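You operate a simulated robot arm through the tools that you are given. There is no shell and no other tool.

Carry out the task below with a simulated robot arm. There is one attempt and no reset: what you move stays moved.

TASK
Make room on the top of the soaking table for the yellow plug. At the end: the yellow plug stands where the green plug stood; the green plug from the top of the soaking table is on the top wiring shelf; the red plug from the top of the soaking table is on the top wiring shelf; two of the toggle buttons from the top of the soaking table are on the top wiring shelf; whatever was shut is shut again. Leave all else as you found it, and nothing knocked over. Set down upright: red plug, green plug.
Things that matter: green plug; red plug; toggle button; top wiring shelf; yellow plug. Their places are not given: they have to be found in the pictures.

Only the result counts: the job must be done as asked and must still hold three seconds after the hand-in. Knocking over, shifting, dropping, spilling or breaking anything else fails it.

THE ROBOT
A 7-joint arm with a two-finger parallel gripper, fixed in place. Base frame: the origin is at the foot of the arm, x ahead of it, y to its left, z up; the work surface is at about z = 860. Lengths are in mm, angles in degrees, forces in N, time in s.
With the tool pointing down near the work surface it reaches from about 240 to 680 mm from the base axis. Its first joint turns from -66.0 to 66.0 degrees. Payload 2.4 kg.
The tool frame sits at the grasp point between the pads (the TCP): z along the fingers, y along the line on which they close. The tips reach 30 mm beyond it. Largest opening 94 mm; finger width 28, thickness 10; the body of the gripper, 50 by 96 mm, starts 55 mm behind the TCP.
Orientation is that of the tool frame in the base frame, as a unit quaternion [w, x, y, z]. With the fingers straight down and closing along the base's y, the tool's x points along the base's -x, its y along +y and its z along -z.

THE INTERFACE
- The arm moves only by the tool send_rows. Its argument "steps" is text: rows parted by semicolons, each of 7 numbers parted by spaces: the shift along the tool's x, y, z in units of 40 mm (1.0 is 40 mm), then the turn, a rotation vector about the tool's x, y, z in units of 6 degrees (1.0 is 6 degrees), then the gripper command, from -1 (fully open) to 1 (shut), values between in proportion. In form: tx ty tz wx wy wz grip; .... A call has 1 to 20 rows; each row shifts and turns the commanded pose from where the row before left it, along the tool's axes as they then stand. A call with a number of a shift or a turn outside -1 to 1 is refused whole. Rows are played at 5 a second. More than 50 mm and 8.6 degrees between two rows, or a gripper value outside its range, and nothing of the call is played. Where a pose cannot be reached the arm comes as near as it can. A force on the tool above 40 N (or 10 N above the force at the start of the call, whichever is more), or a blocked arm, ends the call early, and 0.2 s more pass. Each finger travels about 153 mm/s and halts on what it meets, pressing with about 34 N; the grip force reading is that of the motor and also rises with nothing between the fingers. The clock runs only during rows and for 0.2 s after the last one: add rows that do not move to give the fingers time. The reply holds the time, the measured pose of the TCP, the force on the tool along the base axes, the opening and the grip force, in the units named above and with some noise, with the torque about the TCP (base axes, N m) and any sound that the robot's microphone picked up.
- Cameras (640 x 400 px; columns grow to the right, rows downward): "scene" is fixed at [25.4, 471.6, 1432]; the picture's right is [-0.84, -0.54, 0.00], its down [-0.36, 0.56, -0.74] and it looks along [0.40, -0.62, -0.67] (base axes); focal length 318 px, centre (320, 200). "wrist" rides on the gripper at [76, 14, -102] in the tool frame; the picture's right is [-0.18, 0.98, 0.00], its down [-0.75, -0.14, -0.64] and it looks along [-0.63, -0.12, 0.77] (tool axes); focal length 243 px, centre (320, 200).
- grab_frame(camera): a new picture of that camera. It takes no simulated time.
- probe_pixels(camera, pixels): for up to 12 pixels [column, row] of the newest picture of that camera ("zoom" is the newest enlarged one), the place [x, y, z] in the base frame of the surface seen there, good to about 2 mm. It takes no simulated time.
- enlarge(camera, box): a new picture of the part [left, top, right, bottom] of that camera's present view, enlarged. It takes no simulated time.
- sign_off(): hands the job in; it is judged then, once.

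Open the gripper and draw the arm clear of the work before you hand the job in, unless the task says otherwise.

The tools are called after "Call:" as name(argument=value, ...) on one line, values as JSON. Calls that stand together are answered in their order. send_rows: Moves the arm, as the interface text tells. Its arguments: {"type":"object","properties":{"steps":{"type":"string"}},"required":["steps"]} The other tools are called the same way: grab_frame (camera) takes a picture; probe_pixels (camera, pixels) gives the place of the surface under pixels of a picture; enlarge (camera, box) takes an enlarged picture of a part of a camera's view; sign_off () hands the job in.

At the start:

```text
clock: 0.0
tool_pos: [402.3, 157.9, 1113.8]
tcp_rot: [0.001, -0.001, 1.0, 0.0]
ft_force: [0.0, 0.0, 0.2]
moment: [0.01, -0.01, 0.02]
opening: 94.0
grasp_force: 0.1
```

scene: 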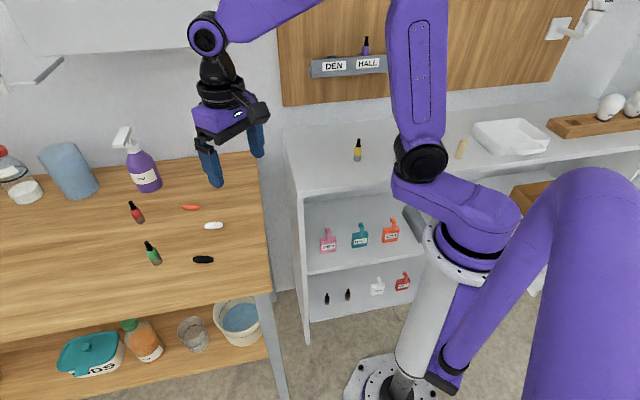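
wrist: 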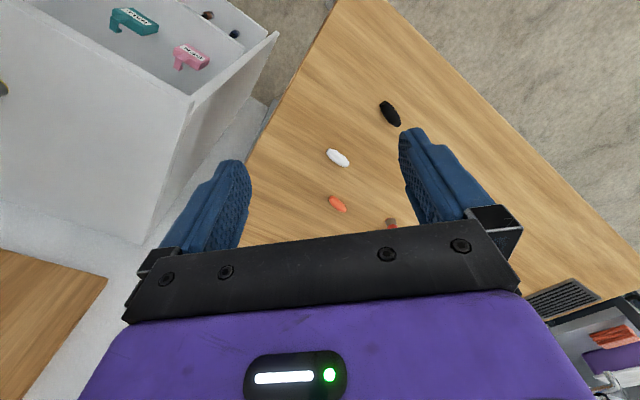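

I'll start by enlarging the key regions of the scene: the table with plugs near (150,230), and the shelves near (350,160).

Call:
enlarge(camera="scene", box=[80, 170, 280, 295])

Call:
enlarge(camera="scene", box=[270, 20, 430, 120])

Call:
enlarge(camera="scene", box=[270, 110, 470, 235])

Call:
enlarge(camera="scene", box=[290, 210, 430, 310])

```text
3.20 times, centred on (180, 232) of scene
```

zoom: 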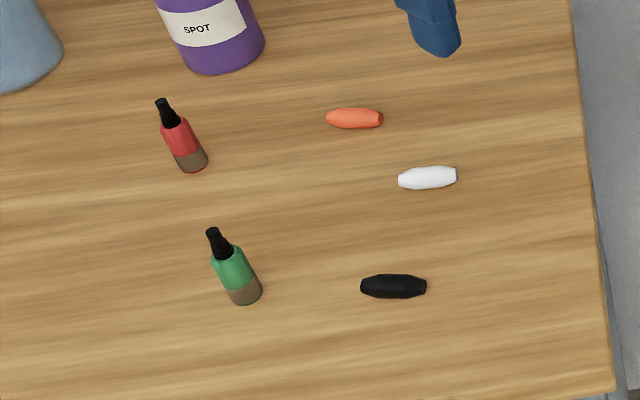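

```text
4.00 times, centred on (350, 70) of scene
```

zoom: 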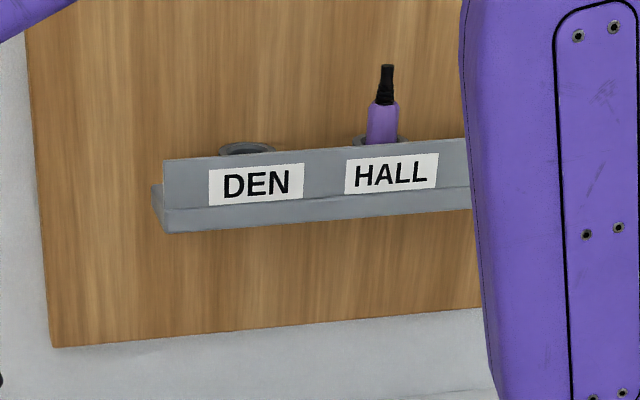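

```text
3.20 times, centred on (370, 172) of scene
```

zoom: 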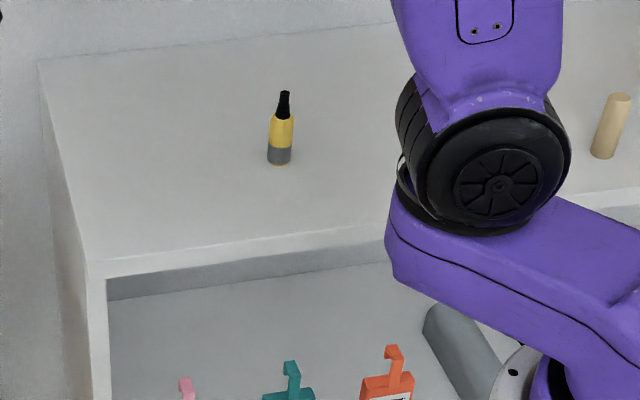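

```text
4.00 times, centred on (360, 260) of scene
```

zoom: 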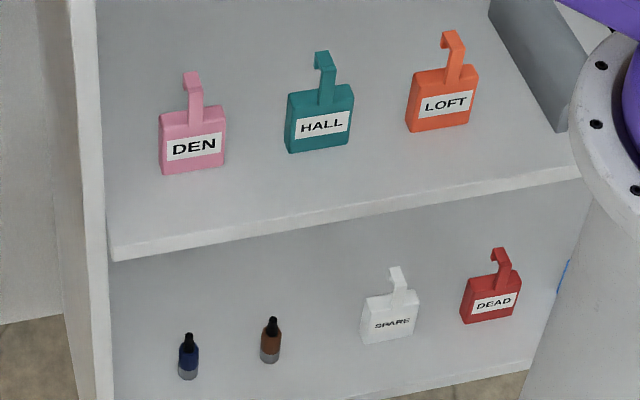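

The table carries red plug, green plug and three buttons (orange, white, black); a white unit holds the yellow plug on top at (357,150). I'll probe the geometry of these.

Call:
probe_pixels(camera="scene", pixels=[[134, 205], [139, 218], [149, 244], [155, 260], [190, 207], [213, 225], [203, 260], [358, 142], [357, 157], [300, 140], [302, 190], [395, 170]])

Call:
probe_pixels(camera="scene", pixels=[[328, 240], [320, 262], [360, 235], [390, 230], [340, 215], [415, 225], [327, 298], [377, 286], [350, 66], [367, 45], [334, 58], [460, 148]])

Call:
grab_frame(camera="scene")

```text
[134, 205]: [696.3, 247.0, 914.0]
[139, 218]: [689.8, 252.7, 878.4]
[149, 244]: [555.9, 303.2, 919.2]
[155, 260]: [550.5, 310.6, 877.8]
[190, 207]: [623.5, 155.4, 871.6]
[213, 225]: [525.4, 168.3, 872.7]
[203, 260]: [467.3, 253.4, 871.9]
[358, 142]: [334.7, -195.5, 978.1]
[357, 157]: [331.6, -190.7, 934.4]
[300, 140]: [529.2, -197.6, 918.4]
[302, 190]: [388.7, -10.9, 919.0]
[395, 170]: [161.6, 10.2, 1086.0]
```

```text
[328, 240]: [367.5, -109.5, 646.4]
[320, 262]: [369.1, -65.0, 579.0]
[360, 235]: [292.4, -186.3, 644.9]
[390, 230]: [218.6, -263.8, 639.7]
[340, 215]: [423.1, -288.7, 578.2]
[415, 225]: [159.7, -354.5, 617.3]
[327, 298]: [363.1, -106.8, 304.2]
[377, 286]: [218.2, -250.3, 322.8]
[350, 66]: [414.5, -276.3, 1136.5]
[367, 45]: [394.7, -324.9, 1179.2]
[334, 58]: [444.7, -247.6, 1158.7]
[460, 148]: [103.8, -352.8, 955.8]
```

```text
taken
```

scene: 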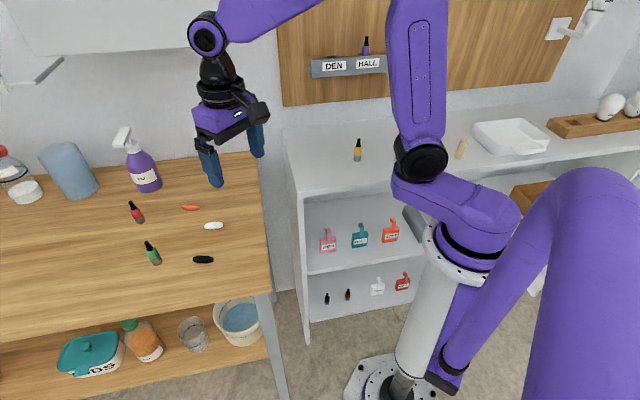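

I need to understand what counts as the top wiring shelf and whether something is shut. I'll enlarge the other regions of both views.

Call:
enlarge(camera="scene", box=[0, 0, 200, 125])

Call:
enlarge(camera="scene", box=[440, 0, 640, 125])

Call:
enlarge(camera="scene", box=[440, 80, 640, 205])

Call:
enlarge(camera="scene", box=[0, 275, 200, 400])

Call:
enlarge(camera="wrist", box=[500, 260, 640, 400])

Call:
enlarge(camera="wrist", box=[0, 0, 300, 187])

```text
3.20 times, centred on (100, 62) of scene
```

zoom: 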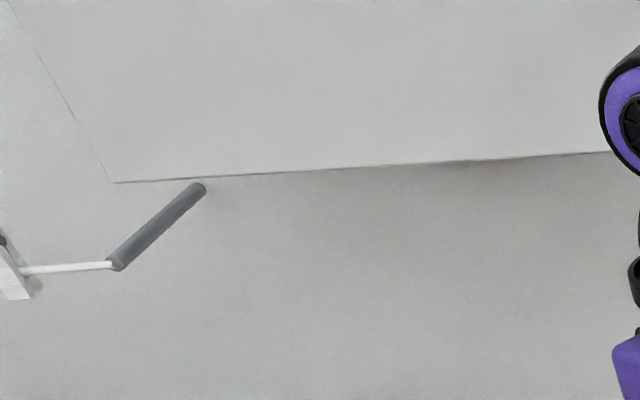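

```text
3.20 times, centred on (540, 62) of scene
```

zoom: 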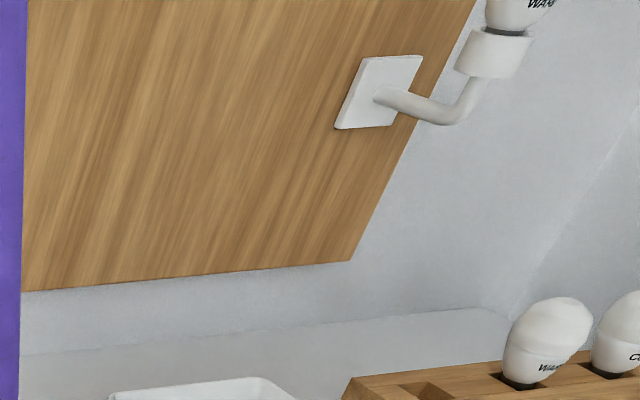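

```text
3.20 times, centred on (540, 142) of scene
```

zoom: 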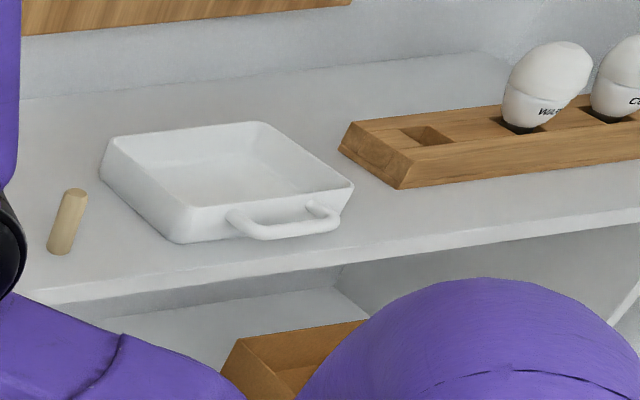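

```text
3.20 times, centred on (100, 338) of scene
```

zoom: 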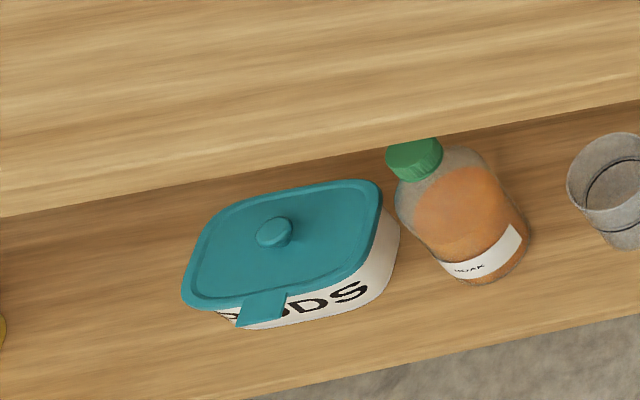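

```text
2.86 times, centred on (570, 330) of wrist
```

zoom: 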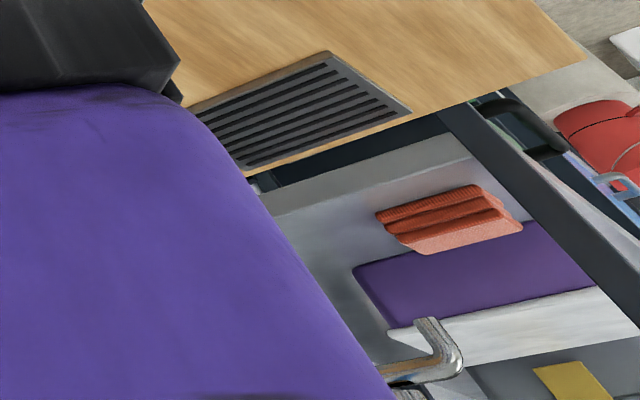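

```text
2.13 times, centred on (150, 94) of wrist
```

zoom: 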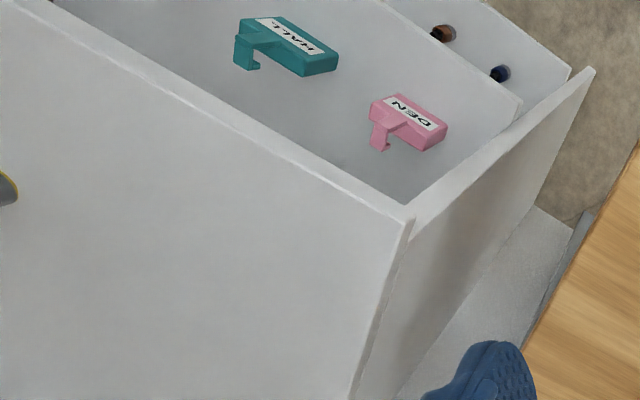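

The candidate for the top wiring shelf is the uppermost board of the white unit (z≈919), with two shelves below it. I'll probe its outline, the table edges, and the wall rack for exact geometry.

Call:
probe_pixels(camera="scene", pixels=[[285, 130], [298, 188], [296, 200], [340, 183], [380, 174], [320, 124], [345, 120], [380, 115], [385, 140], [330, 150], [470, 165], [480, 110]])

Call:
probe_pixels(camera="scene", pixels=[[250, 160], [272, 288], [265, 240], [220, 160], [100, 170], [5, 330], [160, 180], [75, 180], [312, 70], [385, 65], [312, 76], [290, 90]])

Call:
enlarge(camera="scene", box=[115, 190, 179, 230])

```text
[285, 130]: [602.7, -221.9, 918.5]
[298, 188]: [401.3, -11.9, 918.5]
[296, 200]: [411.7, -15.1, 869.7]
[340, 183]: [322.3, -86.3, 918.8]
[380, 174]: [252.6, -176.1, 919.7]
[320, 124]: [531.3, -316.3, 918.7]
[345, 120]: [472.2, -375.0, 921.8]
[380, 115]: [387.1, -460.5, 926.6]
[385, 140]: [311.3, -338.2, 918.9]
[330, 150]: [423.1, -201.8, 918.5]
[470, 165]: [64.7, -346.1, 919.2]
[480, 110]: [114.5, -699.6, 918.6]
```

```text
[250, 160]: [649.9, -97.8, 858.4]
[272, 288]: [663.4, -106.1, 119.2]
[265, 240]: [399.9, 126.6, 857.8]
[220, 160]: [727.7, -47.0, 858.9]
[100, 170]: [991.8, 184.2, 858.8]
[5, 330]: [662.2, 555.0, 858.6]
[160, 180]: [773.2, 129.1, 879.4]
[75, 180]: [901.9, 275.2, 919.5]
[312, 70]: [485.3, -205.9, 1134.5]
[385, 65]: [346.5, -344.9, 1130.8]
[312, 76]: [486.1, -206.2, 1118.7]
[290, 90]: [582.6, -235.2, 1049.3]
```

```text
10.00 times, centred on (147, 210) of scene
```

zoom: 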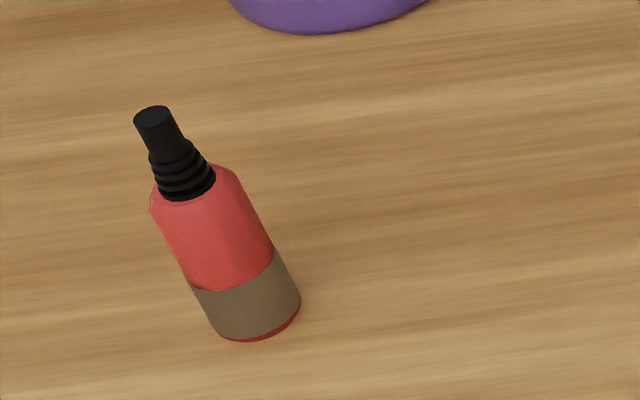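

The unit's top board is at z≈918.6 and rotated about 45°, the table top at z≈858.5. Now I'll probe the red plug in the zoom: cap top at (155,113), body and base.

Call:
probe_pixels(camera="zoom", pixels=[[155, 113], [145, 118], [165, 110], [184, 185], [158, 205], [225, 170], [222, 235], [185, 240], [262, 230], [245, 335], [208, 315], [298, 300]])

Call:
enlarge(camera="scene", box=[125, 232, 189, 272])

```text
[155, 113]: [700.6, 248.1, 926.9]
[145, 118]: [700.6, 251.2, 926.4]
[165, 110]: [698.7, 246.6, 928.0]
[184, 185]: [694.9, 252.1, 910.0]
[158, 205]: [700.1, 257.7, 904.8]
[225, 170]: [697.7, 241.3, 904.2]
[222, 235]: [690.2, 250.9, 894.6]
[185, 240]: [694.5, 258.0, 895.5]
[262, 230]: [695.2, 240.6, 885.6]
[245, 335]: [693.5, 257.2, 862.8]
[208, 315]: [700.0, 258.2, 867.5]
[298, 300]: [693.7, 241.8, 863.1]
```

```text
10.00 times, centred on (157, 252) of scene
```

zoom: 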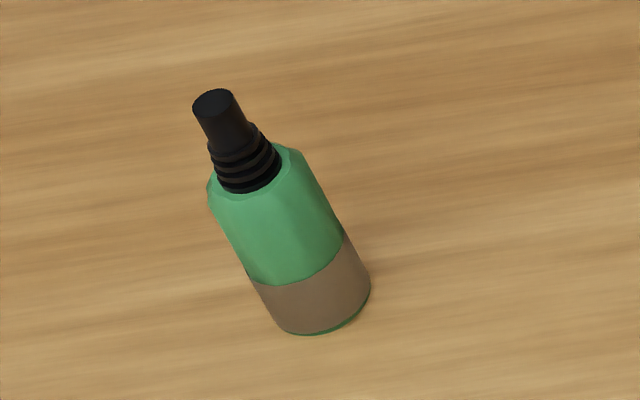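

Red plug axis is about (700,249), 68 mm tall. Now the green plug's cap top at zoom (213,103) and body.

Call:
probe_pixels(camera="zoom", pixels=[[213, 103], [203, 108], [223, 98], [240, 175], [212, 195], [290, 155], [280, 225], [240, 240], [325, 210], [305, 330], [260, 295], [368, 290]])

Call:
enlarge(camera="scene", box=[175, 195, 239, 235])

```text
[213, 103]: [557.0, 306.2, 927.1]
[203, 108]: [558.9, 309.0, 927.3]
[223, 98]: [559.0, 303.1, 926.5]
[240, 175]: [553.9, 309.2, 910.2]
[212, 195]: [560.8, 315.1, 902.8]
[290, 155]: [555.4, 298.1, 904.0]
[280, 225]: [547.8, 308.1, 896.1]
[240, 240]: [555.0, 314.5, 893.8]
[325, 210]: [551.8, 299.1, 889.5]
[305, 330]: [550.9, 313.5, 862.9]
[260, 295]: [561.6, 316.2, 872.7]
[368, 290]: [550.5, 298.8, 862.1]
```

```text
10.00 times, centred on (207, 215) of scene
```

zoom: 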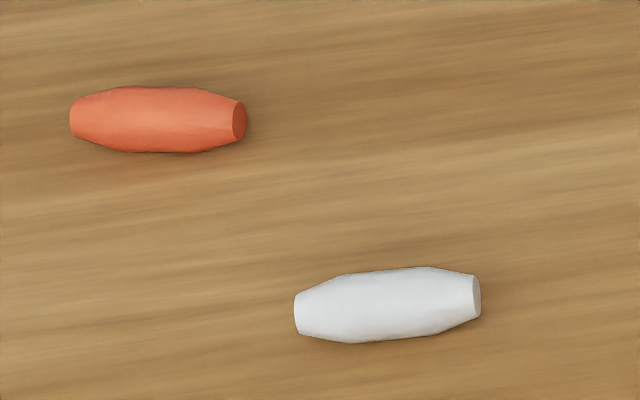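

Green plug axis is about (557.5,306.5). Now the orange and white toggles' ends in this zoom.

Call:
probe_pixels(camera="zoom", pixels=[[78, 118], [155, 105], [155, 120], [238, 120], [155, 148], [230, 118], [300, 312], [385, 290], [388, 305], [470, 295], [385, 335], [476, 297]])

Call:
enlarge(camera="scene", box=[171, 240, 235, 280])

```text
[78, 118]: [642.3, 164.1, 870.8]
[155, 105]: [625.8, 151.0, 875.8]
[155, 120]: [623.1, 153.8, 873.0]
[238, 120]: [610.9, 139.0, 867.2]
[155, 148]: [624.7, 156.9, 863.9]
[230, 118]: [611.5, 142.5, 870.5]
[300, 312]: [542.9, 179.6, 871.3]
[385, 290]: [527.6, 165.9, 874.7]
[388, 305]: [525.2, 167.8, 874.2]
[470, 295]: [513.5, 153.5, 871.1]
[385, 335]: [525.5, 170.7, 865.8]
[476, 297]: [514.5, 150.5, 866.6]
```

```text
10.00 times, centred on (203, 260) of scene
```

zoom: 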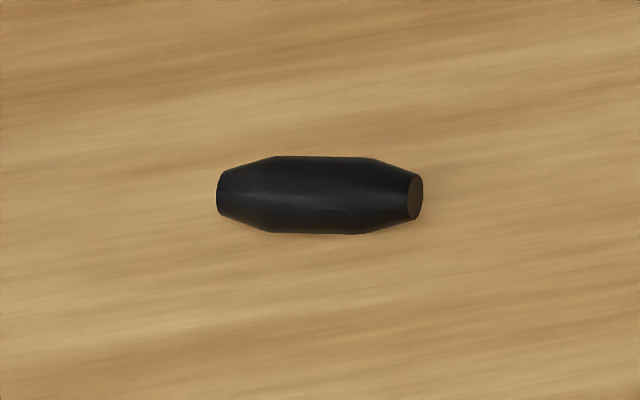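

White toggle: centre about (528,166), axis ≈ 45°. Now the black toggle's ends.

Call:
probe_pixels(camera="zoom", pixels=[[219, 190], [225, 193], [320, 160], [320, 175], [320, 195], [320, 228], [405, 195], [415, 195], [270, 190], [370, 195]])

Call:
enlarge(camera="scene", box=[325, 130, 389, 170])

```text
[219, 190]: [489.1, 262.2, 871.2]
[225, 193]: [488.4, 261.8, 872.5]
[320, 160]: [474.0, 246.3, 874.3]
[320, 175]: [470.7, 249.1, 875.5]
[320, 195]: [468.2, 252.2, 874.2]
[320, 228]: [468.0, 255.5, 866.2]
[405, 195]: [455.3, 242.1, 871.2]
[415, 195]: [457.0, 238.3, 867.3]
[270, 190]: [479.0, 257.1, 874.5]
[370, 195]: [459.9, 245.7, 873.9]
```

```text
10.00 times, centred on (357, 150) of scene
```

zoom: 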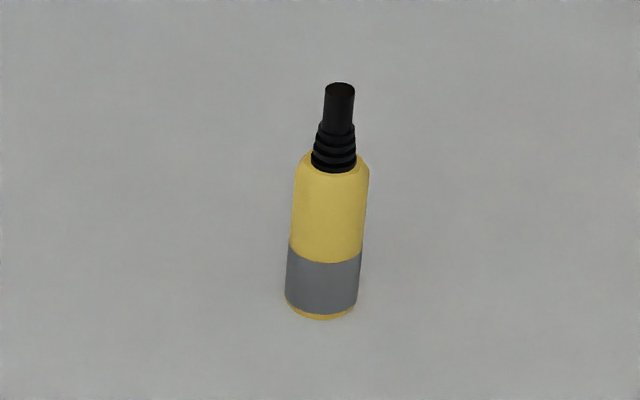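

Black toggle: centre about (472.5,250.5), axis ≈ 35°. Now the yellow plug: cap top at zoom (341,88).

Call:
probe_pixels(camera="zoom", pixels=[[341, 89], [330, 90], [350, 90], [333, 160], [300, 165], [366, 170], [330, 210], [295, 220], [362, 225], [320, 305], [289, 290], [356, 295]])

Call:
enlarge(camera="scene", box=[270, 100, 430, 200])

```text
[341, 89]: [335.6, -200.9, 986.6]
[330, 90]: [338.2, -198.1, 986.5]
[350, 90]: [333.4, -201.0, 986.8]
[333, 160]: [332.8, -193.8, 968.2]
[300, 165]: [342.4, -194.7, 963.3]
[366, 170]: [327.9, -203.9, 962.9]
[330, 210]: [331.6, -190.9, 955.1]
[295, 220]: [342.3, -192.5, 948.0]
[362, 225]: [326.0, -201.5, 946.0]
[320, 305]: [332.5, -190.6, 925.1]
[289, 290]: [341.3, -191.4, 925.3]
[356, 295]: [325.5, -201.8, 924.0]
```

```text
4.00 times, centred on (350, 150) of scene
```

zoom: 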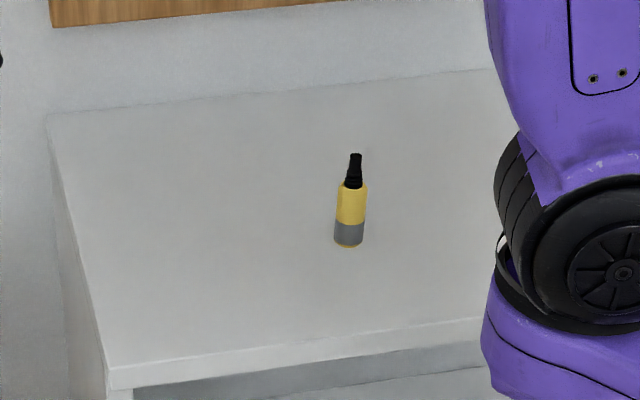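

Everything is located: green (557.5,306.5), red (700,249), yellow (335.5,-199.5), white (528,166), black (472.5,250.5). I'll move above the green plug at safe height with gripper open.

Call:
send_rows(steps="-0.6467 0.6192 0.4742 0 0 0 -1; -0.6467 0.6192 0.4742 0 0 0 -1; -0.6467 0.6192 0.4742 0 0 0 -1; -0.6467 0.6192 0.4742 0 0 0 -1; -0.6467 0.6192 0.4742 0 0 0 -1; -0.6467 0.6192 0.4742 0 0 0 -1; 0 0 0 0 0 0 -1")

Call:
grab_frame(camera="scene")

Call:
grab_frame(camera="wrist")

```text
clock: 1.6
tool_pos: [559.1, 306.5, 996.3]
tcp_rot: [0.0, 0.0, 1.0, 0.0]
ft_force: [0.1, 0.4, 0.0]
moment: [0.01, 0.01, -0.02]
opening: 94.1
grasp_force: 0.2
```

```text
taken
```

scene: 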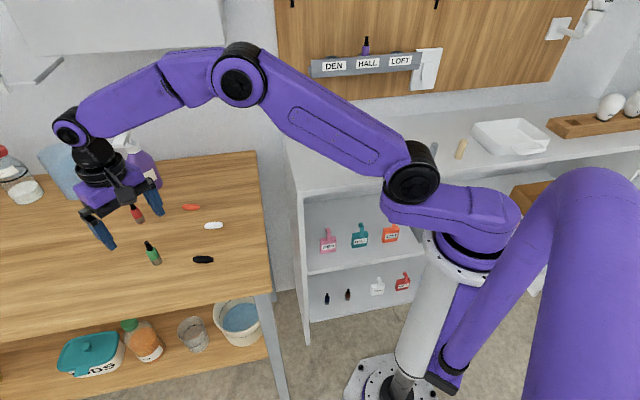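

```text
taken
```

wrist: 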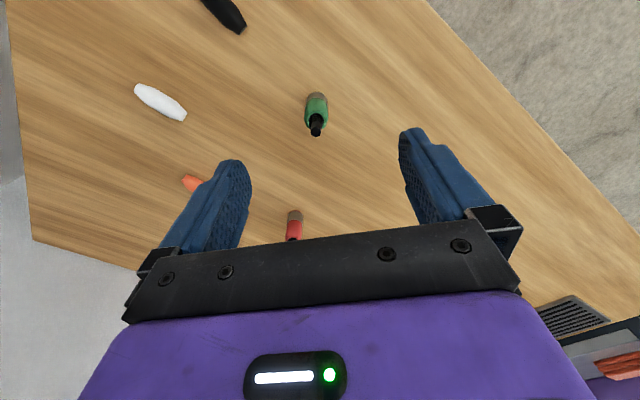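

The gripper sits above the green plug, which appears centred between the fingers at wrist (316,105). I'll descend partway to check the pose reading before closing.

Call:
send_rows(steps="0 0 0.6 0 0 0 -1; 0 0 0.6 0 0 0 -1; 0 0 0 0 0 0 -1")

Call:
grab_frame(camera="wrist")

```text
clock: 2.4
tool_pos: [559.4, 307.2, 950.1]
tcp_rot: [0.0, 0.0, 1.0, 0.0]
ft_force: [0.0, 0.0, 1.3]
moment: [-0.02, 0.02, -0.02]
opening: 94.2
grasp_force: 0.1
```

```text
taken
```

wrist: 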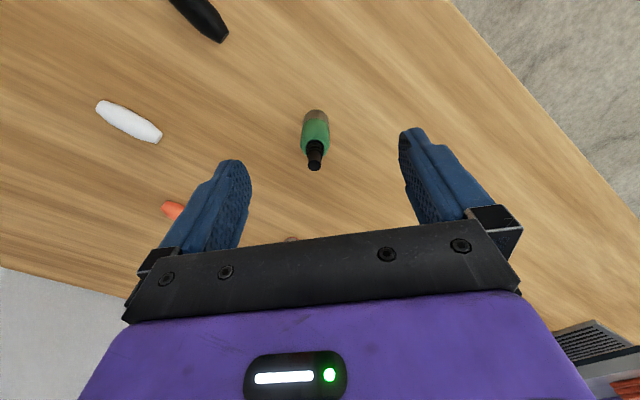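

The plug is centred between the fingers. I'll descend to z≈895 and close on it.

Call:
send_rows(steps="0 0 0.69 0 0 0 -1; 0 0 0.69 0 0 0 -1; 0 0 0 0 0 0 -1; 0 0 0 0 0 0 0.2; 0 0 0 0 0 0 1; 0 0 0 0 0 0 1; 0 0 0 0 0 0 1")

Call:
grab_frame(camera="wrist")

```text
clock: 4.0
tool_pos: [559.0, 306.1, 896.7]
tcp_rot: [-0.001, 0.0, 1.0, 0.0]
ft_force: [0.3, -0.2, 0.5]
moment: [0.0, 0.03, 0.05]
opening: 17.9
grasp_force: 34.0
```

```text
taken
```

wrist: 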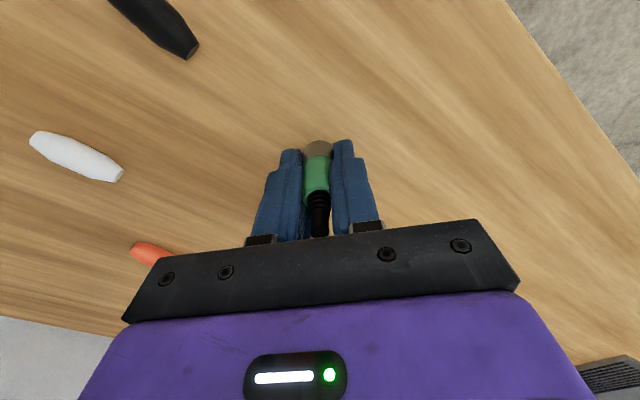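

The green plug is gripped (opening 17.9, TCP 38 mm above its base). I'll lift straight up and check it, then travel.

Call:
send_rows(steps="0 0 -0.5 0 0 0 1; 0 0 -0.9 0 0 0 1; 0 0 -0.9 0 0 0 1; 0 0 -0.9 0 0 0 1; 0 0 -0.9 0 0 0 1; 0 0 0 0 0 0 1")

Call:
grab_frame(camera="scene")

```text
clock: 5.4
tool_pos: [559.9, 305.4, 1058.0]
tcp_rot: [0.0, 0.0, 1.0, 0.0]
ft_force: [-0.4, -0.8, -0.9]
moment: [0.01, 0.01, 0.0]
opening: 18.0
grasp_force: 34.5
```

```text
taken
```

scene: 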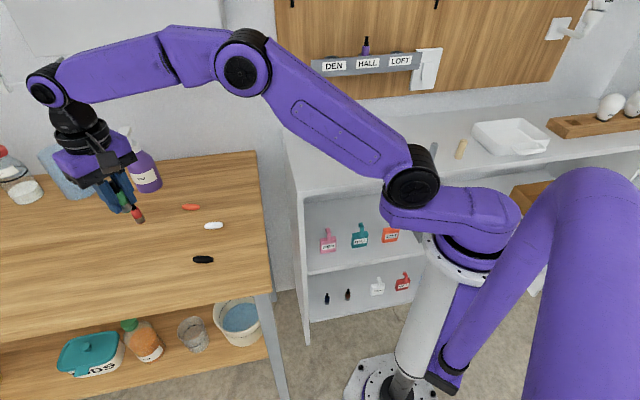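

The plug is held firmly. I'll travel at z≈1058 over to the shelf spot around (424,-92).

Call:
send_rows(steps="0.3068 -0.9025 0 0 0 0 1; 0.3068 -0.9025 0 0 0 0 1; 0.3068 -0.9025 0 0 0 0 1; 0.3068 -0.9025 0 0 0 0 1; 0.3068 -0.9025 0 0 0 0 1; 0.3068 -0.9025 0 0 0 0 1; 0.3068 -0.9025 0 0 0 0 1; 0.3068 -0.9025 0 0 0 0 1; 0.3068 -0.9025 0 0 0 0 1; 0.3068 -0.9025 0 0 0 0 1; 0.3068 -0.9025 0 0 0 0 1; 0 0 0 0 0 0 1")

Call:
grab_frame(camera="scene")

Call:
grab_frame(camera="wrist")

```text
clock: 8.0
tool_pos: [423.8, -91.7, 1060.0]
tcp_rot: [0.0, -0.001, 1.0, 0.001]
ft_force: [0.0, -0.1, 0.0]
moment: [0.01, 0.01, 0.01]
opening: 18.0
grasp_force: 34.4
```

```text
taken
```

scene: 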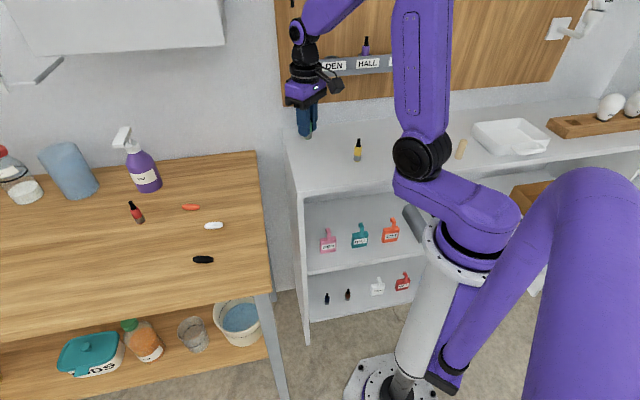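

```text
taken
```

wrist: 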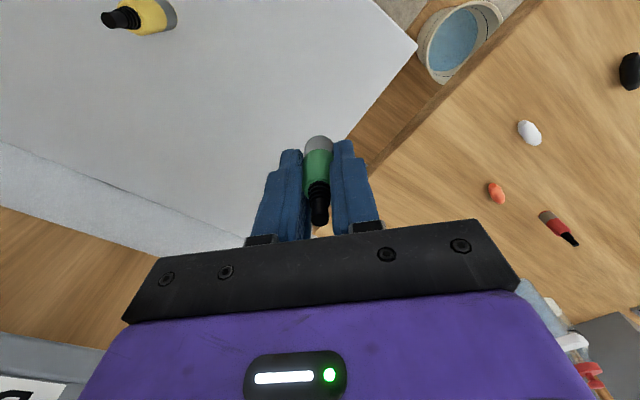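

The plug hangs upright above the shelf spot with nothing around. I'll lower to just touch down (TCP ≈957.5).

Call:
send_rows(steps="0 0 0.9 0 0 0 1; 0 0 0.9 0 0 0 1; 0 0 0.6 0 0 0 1; 0 0 0.16 0 0 0 1; 0 0 0 0 0 0 1")

Call:
enlarge(camera="scene", box=[270, 80, 398, 160])

```text
clock: 9.2
tool_pos: [425.3, -92.0, 958.8]
tcp_rot: [0.004, 0.0, 1.0, -0.001]
ft_force: [0.4, 0.4, 32.4]
moment: [0.04, -0.04, 0.01]
opening: 18.5
grasp_force: 34.0
```

```text
5.00 times, centred on (334, 120) of scene
```

zoom: 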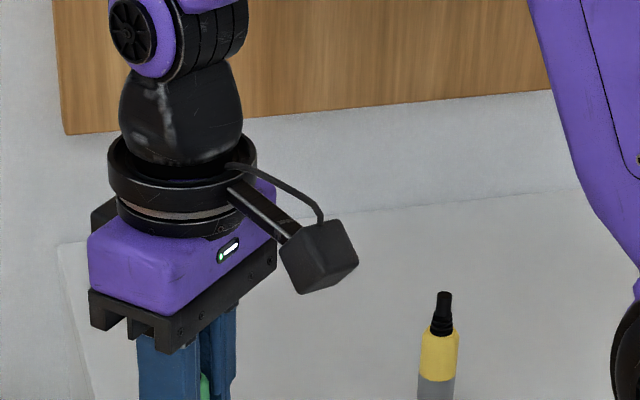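

Contact at z≈958.8 with 32 N upward, so the plug is standing on the shelf. I'll back off about 1 mm, then open the fingers partway.

Call:
send_rows(steps="0 0 -0.03 0 0 0 1; 0 0 0 0 0 0 1")

```text
clock: 9.8
tool_pos: [422.1, -90.9, 958.2]
tcp_rot: [0.0, 0.0, 1.0, -0.001]
ft_force: [4.0, -0.3, 12.3]
moment: [0.0, -0.25, 0.02]
opening: 18.4
grasp_force: 33.7
```

Still 12 N; another small lift of 0.8 mm and then open to about 50 mm.

Call:
send_rows(steps="0 0 -0.02 0 0 0 1; 0 0 0 0 0 0 1; 0 0 0 0 0 0 0.4; 0 0 0 0 0 0 0; 0 0 0 0 0 0 -0.1; 0 0 0 0 0 0 -0.1")

Call:
grab_frame(camera="wrist")

```text
clock: 11.2
tool_pos: [423.2, -91.3, 959.0]
tcp_rot: [0.0, 0.0, 1.0, 0.001]
ft_force: [0.4, 0.0, 1.1]
moment: [0.02, 0.01, 0.01]
opening: 51.5
grasp_force: 0.0
```

```text
taken
```

wrist: 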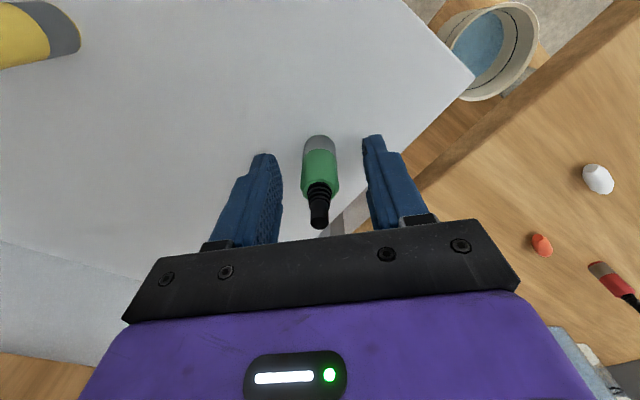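

The green plug stands free on the shelf. I'll rise to z≈1060, then shift over the yellow plug at (335.5,-199.5).

Call:
send_rows(steps="0 0 -0.5 0 0 0 -0.1; 0 0 -1 0 0 0 -0.1; 0 0 -1 0 0 0 -0.4; 0.5494 -0.6756 0 0 0 0 -0.6; 0.5494 -0.6756 0 0 0 0 -0.6; 0.5494 -0.6756 0 0 0 0 -0.6; 0.5494 -0.6756 0 0 0 0 -0.6; 0 0 0 0 0 0 -0.6")

Call:
grab_frame(camera="scene")

Call:
grab_frame(camera="wrist")

```text
clock: 13.0
tool_pos: [334.6, -199.9, 1059.8]
tcp_rot: [0.0, 0.001, 1.0, 0.0]
ft_force: [-0.5, 0.0, 0.4]
moment: [-0.01, -0.03, 0.01]
opening: 75.2
grasp_force: 0.0
```

```text
taken
```

scene: 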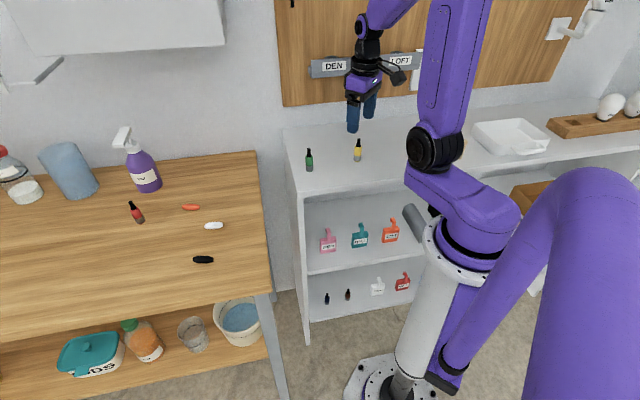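

```text
taken
```

wrist: 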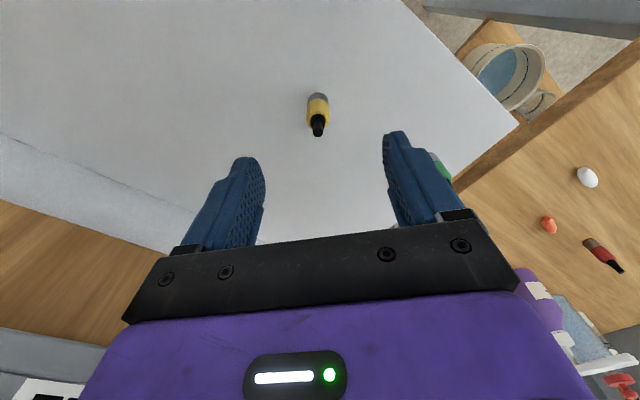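

Green stands upright on the shelf (scene (309,160)); yellow is centred below the fingers (wrist (317,110)). I'll descend to z≈957 and close.

Call:
send_rows(steps="0 0 0.9 0 0 0 -0.6; 0 0 0.9 0 0 0 -0.6; 0 0 0.775 0 0 0 -0.6; 0 0 0 0 0 0 -0.6; 0 0 0 0 0 0 0.3; 0 0 0 0 0 0 1; 0 0 0 0 0 0 1; 0 0 0 0 0 0 1")

Call:
grab_frame(camera="wrist")

```text
clock: 14.8
tool_pos: [335.1, -200.8, 955.4]
tcp_rot: [0.0, 0.001, 1.0, 0.0]
ft_force: [0.2, -0.1, 0.1]
moment: [0.0, -0.03, 0.0]
opening: 18.1
grasp_force: 34.0
```

```text
taken
```

wrist: 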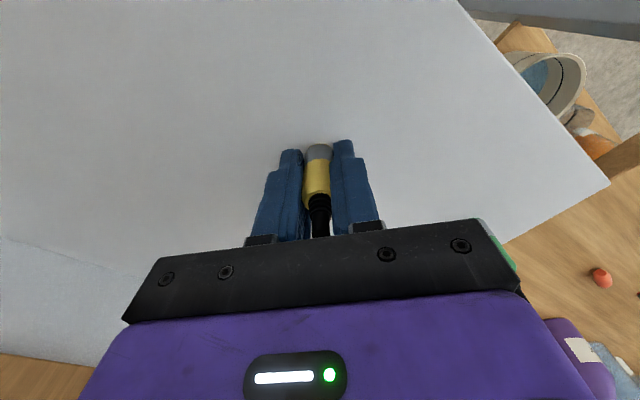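

Yellow is gripped (18.1 mm). I'll lift it and carry it at z≈1062 to above the green plug's former place.

Call:
send_rows(steps="0 0 -0.615 0 0 0 1; 0 0 -1 0 0 0 1; 0 0 -1 0 0 0 1; -0.3991 0.9036 0 0 0 0 1; -0.3991 0.9036 0 0 0 0 1; -0.3991 0.9036 0 0 0 0 1; -0.3991 0.9036 0 0 0 0 1; -0.3991 0.9036 0 0 0 0 1; -0.3991 0.9036 0 0 0 0 1; -0.3991 0.9036 0 0 0 0 1; -0.3991 0.9036 0 0 0 0 1; -0.3991 0.9036 0 0 0 0 1; -0.3991 0.9036 0 0 0 0 1; -0.3991 0.9036 0 0 0 0 1; -0.3991 0.9036 0 0 0 0 1; -0.3991 0.9036 0 0 0 0 1; -0.3991 0.9036 0 0 0 0 1; 0 0 0 0 0 0 1")

Call:
grab_frame(camera="scene")

Call:
grab_frame(camera="wrist")

```text
clock: 18.6
tool_pos: [559.4, 306.4, 1058.8]
tcp_rot: [0.0, -0.001, 1.0, 0.0]
ft_force: [-0.1, -0.3, -0.1]
moment: [-0.02, 0.0, 0.04]
opening: 18.1
grasp_force: 34.0
```

```text
taken
```

scene: 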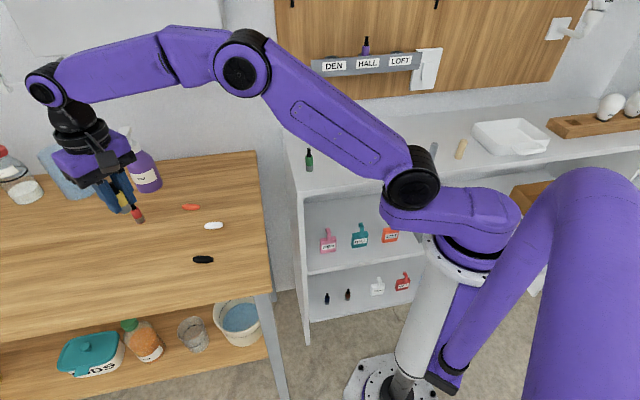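

```text
taken
```

wrist: 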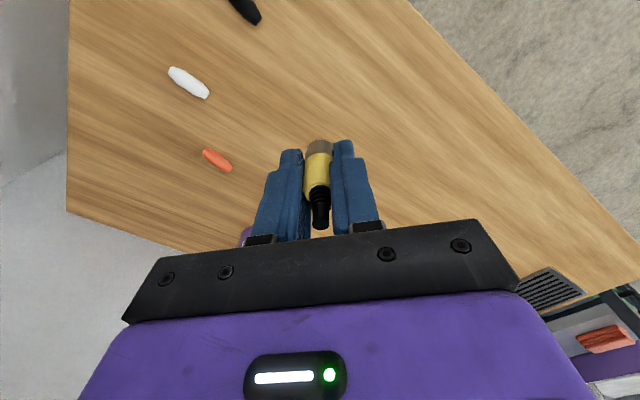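

The yellow plug hangs at (559.4,306.4), matching the green plug's spot. I'll lower it to a few mm above the table.

Call:
send_rows(steps="0 0 1 0 0 0 1; 0 0 1 0 0 0 1; 0 0 1 0 0 0 1; 0 0 0.7 0 0 0 1; 0 0 0.3 0 0 0 1; 0 0 0 0 0 0 1; 0 0 0 0 0 0 1")

Call:
enlarge(camera="scene", box=[100, 190, 228, 270])

```text
clock: 20.2
tool_pos: [560.8, 307.4, 901.3]
tcp_rot: [0.004, 0.0, 1.0, 0.002]
ft_force: [0.4, 1.8, 24.5]
moment: [0.33, -0.1, 0.03]
opening: 18.2
grasp_force: 34.0
```

```text
5.00 times, centred on (164, 230) of scene
```

zoom: 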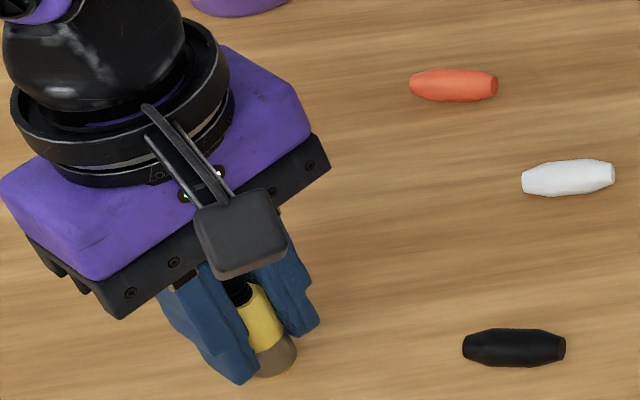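

Contact already shows at z≈901 (24 N). I'll back off 1 mm and re-read the force before releasing.

Call:
send_rows(steps="0 0 -0.025 0 0 0 1; 0 0 0 0 0 0 1; 0 0 0 0 0 0 1")

Call:
enlarge(camera="scene", box=[130, 235, 178, 275])

Call:
grab_frame(camera="wrist")

```text
clock: 21.0
tool_pos: [558.4, 305.3, 899.3]
tcp_rot: [-0.002, 0.0, 1.0, -0.001]
ft_force: [1.0, -0.8, 5.9]
moment: [-0.14, -0.14, 0.02]
opening: 18.0
grasp_force: 34.0
```

```text
10.00 times, centred on (154, 255) of scene
```

zoom: 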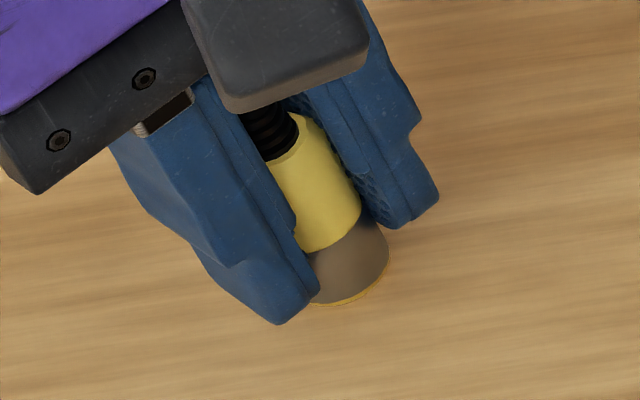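

```text
taken
```

wrist: 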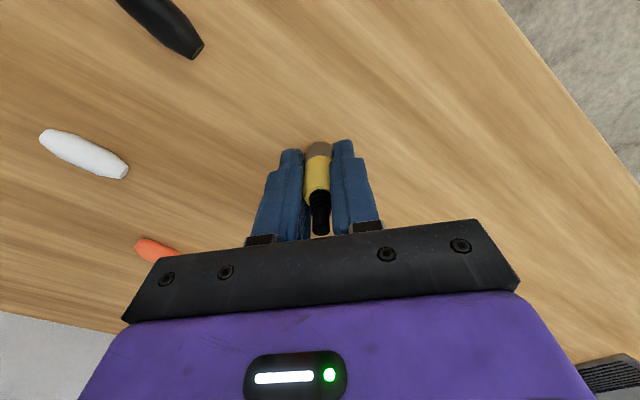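

Force is down to 6 N. I'll probe the plug's base in the zoom, around (340,298)–(385,265), to see that it is resting on the table.

Call:
probe_pixels(camera="zoom", pixels=[[335, 303], [350, 299], [365, 292], [380, 280], [387, 262], [350, 270], [320, 285], [330, 240], [400, 290], [340, 320]])

```text
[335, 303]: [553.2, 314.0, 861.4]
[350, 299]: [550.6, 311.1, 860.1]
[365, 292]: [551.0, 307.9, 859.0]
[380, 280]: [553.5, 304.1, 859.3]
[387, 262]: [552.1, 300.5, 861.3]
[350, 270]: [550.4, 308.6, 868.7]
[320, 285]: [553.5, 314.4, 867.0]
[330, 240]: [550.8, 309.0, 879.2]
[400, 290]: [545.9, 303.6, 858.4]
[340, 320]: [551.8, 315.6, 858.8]
```

The base is resting on the table and coincides with the green plug's former outline. I'll open the fingers to release.

Call:
send_rows(steps="0 0 -0.01 0 0 0 1; 0 0 0 0 0 0 0.45; 0 0 0 0 0 0 0.2; 0 0 0 0 0 0 -0.2; 0 0 0 0 0 0 -0.3; 0 0 0 0 0 0 -0.3")

Call:
grab_frame(camera="wrist")

Call:
enlarge(camera="scene", box=[130, 235, 178, 275])

```text
clock: 22.4
tool_pos: [559.1, 307.1, 901.6]
tcp_rot: [-0.001, -0.001, 1.0, 0.0]
ft_force: [0.1, 0.2, 0.4]
moment: [0.0, 0.0, -0.01]
opening: 61.1
grasp_force: 0.1
```

```text
taken
```

wrist: 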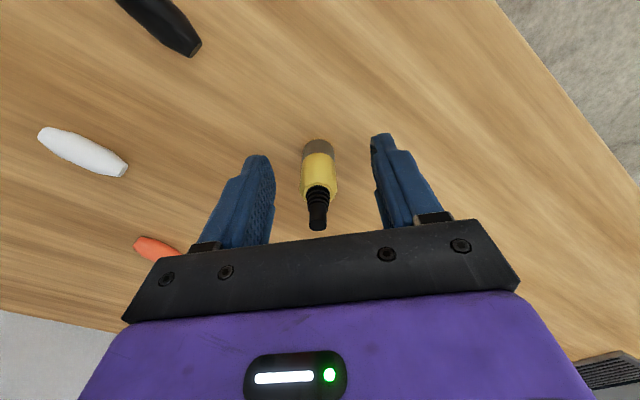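

```text
10.00 times, centred on (154, 255) of scene
```

zoom: 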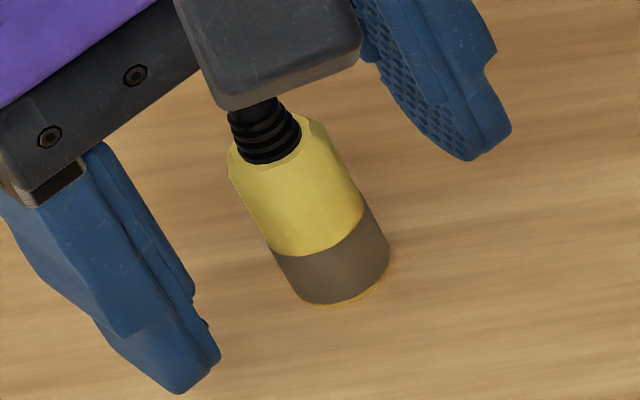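

Yellow stands freely on green's old spot. I'll rise, shift over the black toggle at (472.5,250.5) and yaw −35.5° so the fingers close across its axis.

Call:
send_rows(steps="0 0 -0.93 0 0 0 -0.3; 0 0 -1 0 0 0 -0.3; 0 0 -1 0 0 0 -0.3; 0 0 -1 0 0 0 -0.3; 0.7208 -0.4667 0 0 0 0 -0.2; 0.7208 -0.4667 0 0 0 0 -0.2; 0.7208 -0.4667 0 0 0 0 -0.2; 0 0 0 0 0 -0.986 -0.2; 0 0 0 0 0 -0.986 -0.2; 0 0 0 0 0 -0.986 -0.2; 0 0 0 0 0 -0.986 -0.2; 0 0 0 0 0 -0.986 -0.2; 0 0 0 0 0 -0.986 -0.2; 0 0 0 0 0 0 -0.2; 0 0 0 0 0 0 -0.2")

Call:
grab_frame(camera="wrist")

Call:
grab_frame(camera="scene")

```text
clock: 25.6
tool_pos: [473.5, 250.7, 1058.1]
tcp_rot: [-0.001, -0.305, 0.952, -0.001]
ft_force: [-0.6, 0.1, -0.2]
moment: [-0.01, 0.02, 0.0]
opening: 56.4
grasp_force: 0.1
```

```text
taken
```

wrist: 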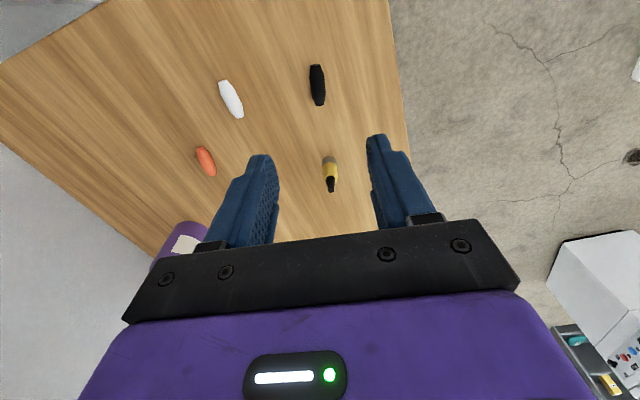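

```text
taken
```

scene: 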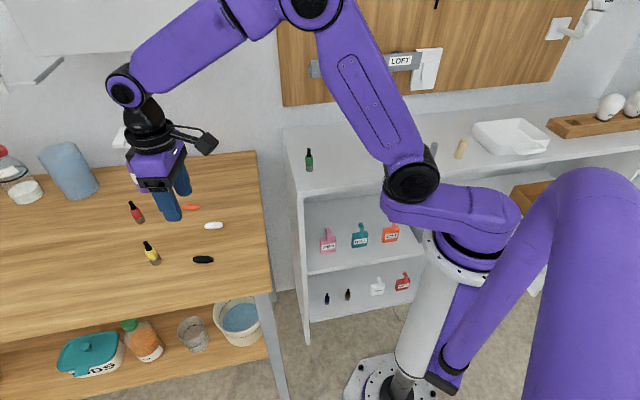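

The black toggle is under the fingers at wrist (317,85), axis aligned with the finger plane. I'll descend in two stages toward z≈891.

Call:
send_rows(steps="0 -0.06 1 0 0 0 0; 0 0 1 0 0 0 0; 0 0 1 0 0 0 0; 0 0 0.7 0 0 0 0; 0 0 0 0 0 0 0")

Call:
grab_frame(camera="wrist")

```text
clock: 26.8
tool_pos: [476.0, 248.9, 909.6]
tcp_rot: [0.0, -0.305, 0.952, 0.0]
ft_force: [-0.1, -1.0, 0.7]
moment: [0.01, -0.02, 0.01]
opening: 47.0
grasp_force: 0.0
```

```text
taken
```

wrist: 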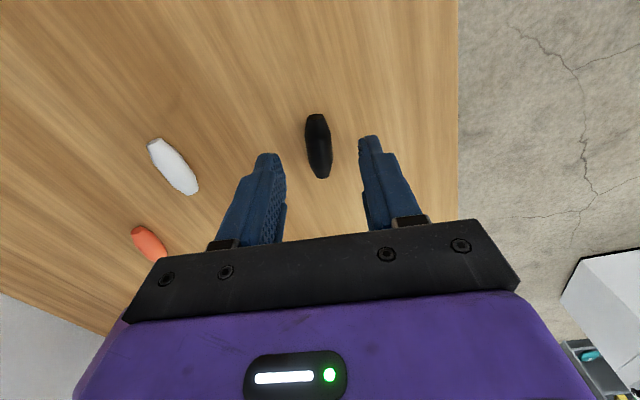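

Toggle centred at (318,146). I'll go down the final 18 mm and close gently.

Call:
send_rows(steps="0 0 0.3 0 0 0 0; 0 0 0.15 0 0 0 0; 0 0 0 0 0 0 0; 0 0 0 0 0 0 0.5; 0 0 0 0 0 0 1; 0 0 0 0 0 0 1; 0 0 0 0 0 0 1")

Call:
grab_frame(camera="wrist")

```text
clock: 28.4
tool_pos: [475.7, 248.7, 892.1]
tcp_rot: [0.0, -0.304, 0.953, 0.0]
ft_force: [0.1, 0.0, 0.5]
moment: [0.02, -0.01, -0.04]
opening: 13.6
grasp_force: 34.3
```

```text
taken
```

wrist: 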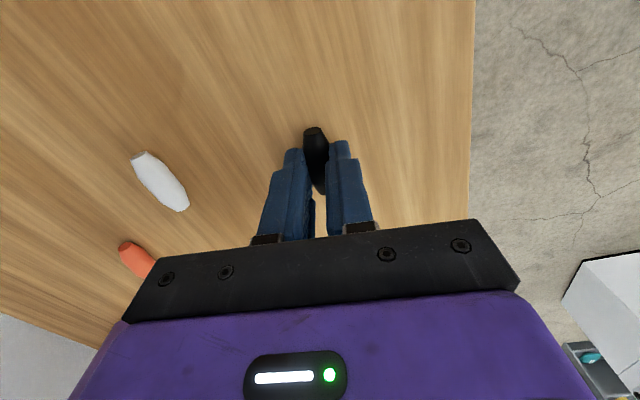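

Black toggle gripped (13.6 mm). I'll lift it and check it stays in the fingers, while yawing back to 0.

Call:
send_rows(steps="0 0 -0.3 0 0 0 1; 0 0 -0.8 0 0 0 1; 0 0 -1 0 0 0 1; 0 0 -1 0 0 0 1; 0 0 -1 0 0 0 1; 0 0 0 0 0 0.986 1; 0 0 0 0 0 0.986 1; 0 0 0 0 0 0.986 1; 0 0 0 0 0 0.986 1; 0 0 0 0 0 0.986 1; 0 0 0 0 0 0.986 1; 0 0 0 0 0 0 1")

Call:
grab_frame(camera="wrist")

```text
clock: 31.0
tool_pos: [475.1, 247.2, 1057.3]
tcp_rot: [0.001, 0.002, 1.0, 0.0]
ft_force: [-0.3, 0.1, -0.8]
moment: [-0.03, -0.02, 0.0]
opening: 13.4
grasp_force: 34.0
```

```text
taken
```

wrist: 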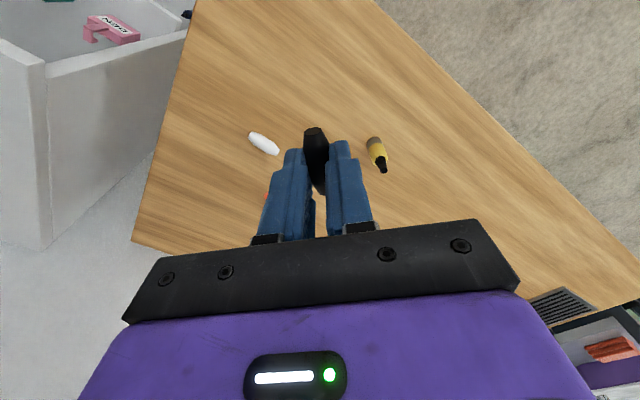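

The toggle is held. I'll travel to the shelf spot (304,-177).

Call:
send_rows(steps="0.3577 -0.885 0 0 0 0 1; 0.3577 -0.885 0 0 0 0 1; 0.3577 -0.885 0 0 0 0 1; 0.3577 -0.885 0 0 0 0 1; 0.3577 -0.885 0 0 0 0 1; 0.3577 -0.885 0 0 0 0 1; 0.3577 -0.885 0 0 0 0 1; 0.3577 -0.885 0 0 0 0 1; 0.3577 -0.885 0 0 0 0 1; 0.3577 -0.885 0 0 0 0 1; 0.3577 -0.885 0 0 0 0 1; 0.3577 -0.885 0 0 0 0 1; 0 0 0 0 0 0 1")

Call:
grab_frame(camera="wrist")

Call:
grab_frame(camera="scene")

```text
clock: 33.8
tool_pos: [303.0, -176.7, 1058.2]
tcp_rot: [-0.001, 0.0, 1.0, 0.0]
ft_force: [0.3, 0.0, -0.9]
moment: [-0.04, 0.02, 0.03]
opening: 13.4
grasp_force: 34.0
```

```text
taken
```

wrist: 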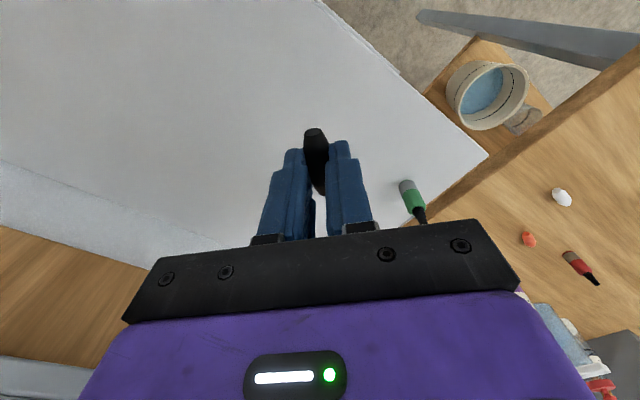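

```text
taken
```

scene: 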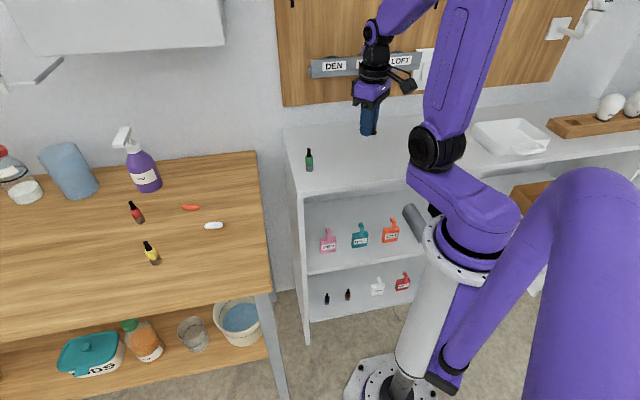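

Above the shelf, clear of the green plug. I'll lower to about 957 and check for contact.

Call:
send_rows(steps="0 0 0.9 0 0 0 1; 0 0 0.9 0 0 0 1; 0 0 0.6 0 0 0 1; 0 0 0.1 0 0 0 1; 0 0 0 0 0 0 1; 0 0 0 0 0 0 1")

Call:
enlarge(camera="scene", box=[340, 110, 404, 150])

```text
clock: 35.2
tool_pos: [303.1, -177.6, 958.2]
tcp_rot: [0.0, 0.0, 1.0, 0.0]
ft_force: [0.5, -0.4, 0.6]
moment: [0.03, -0.02, -0.03]
opening: 13.5
grasp_force: 33.4
```

```text
10.00 times, centred on (372, 130) of scene
```

zoom: 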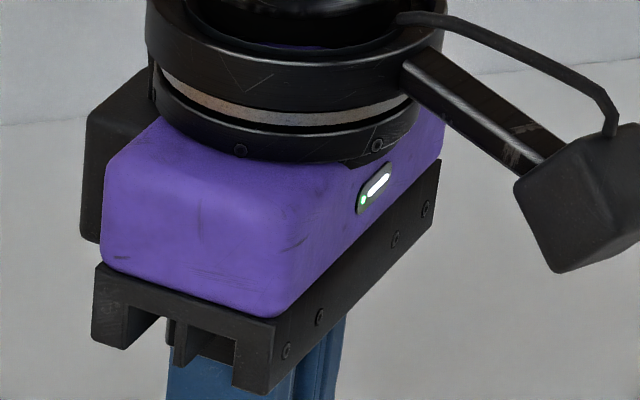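

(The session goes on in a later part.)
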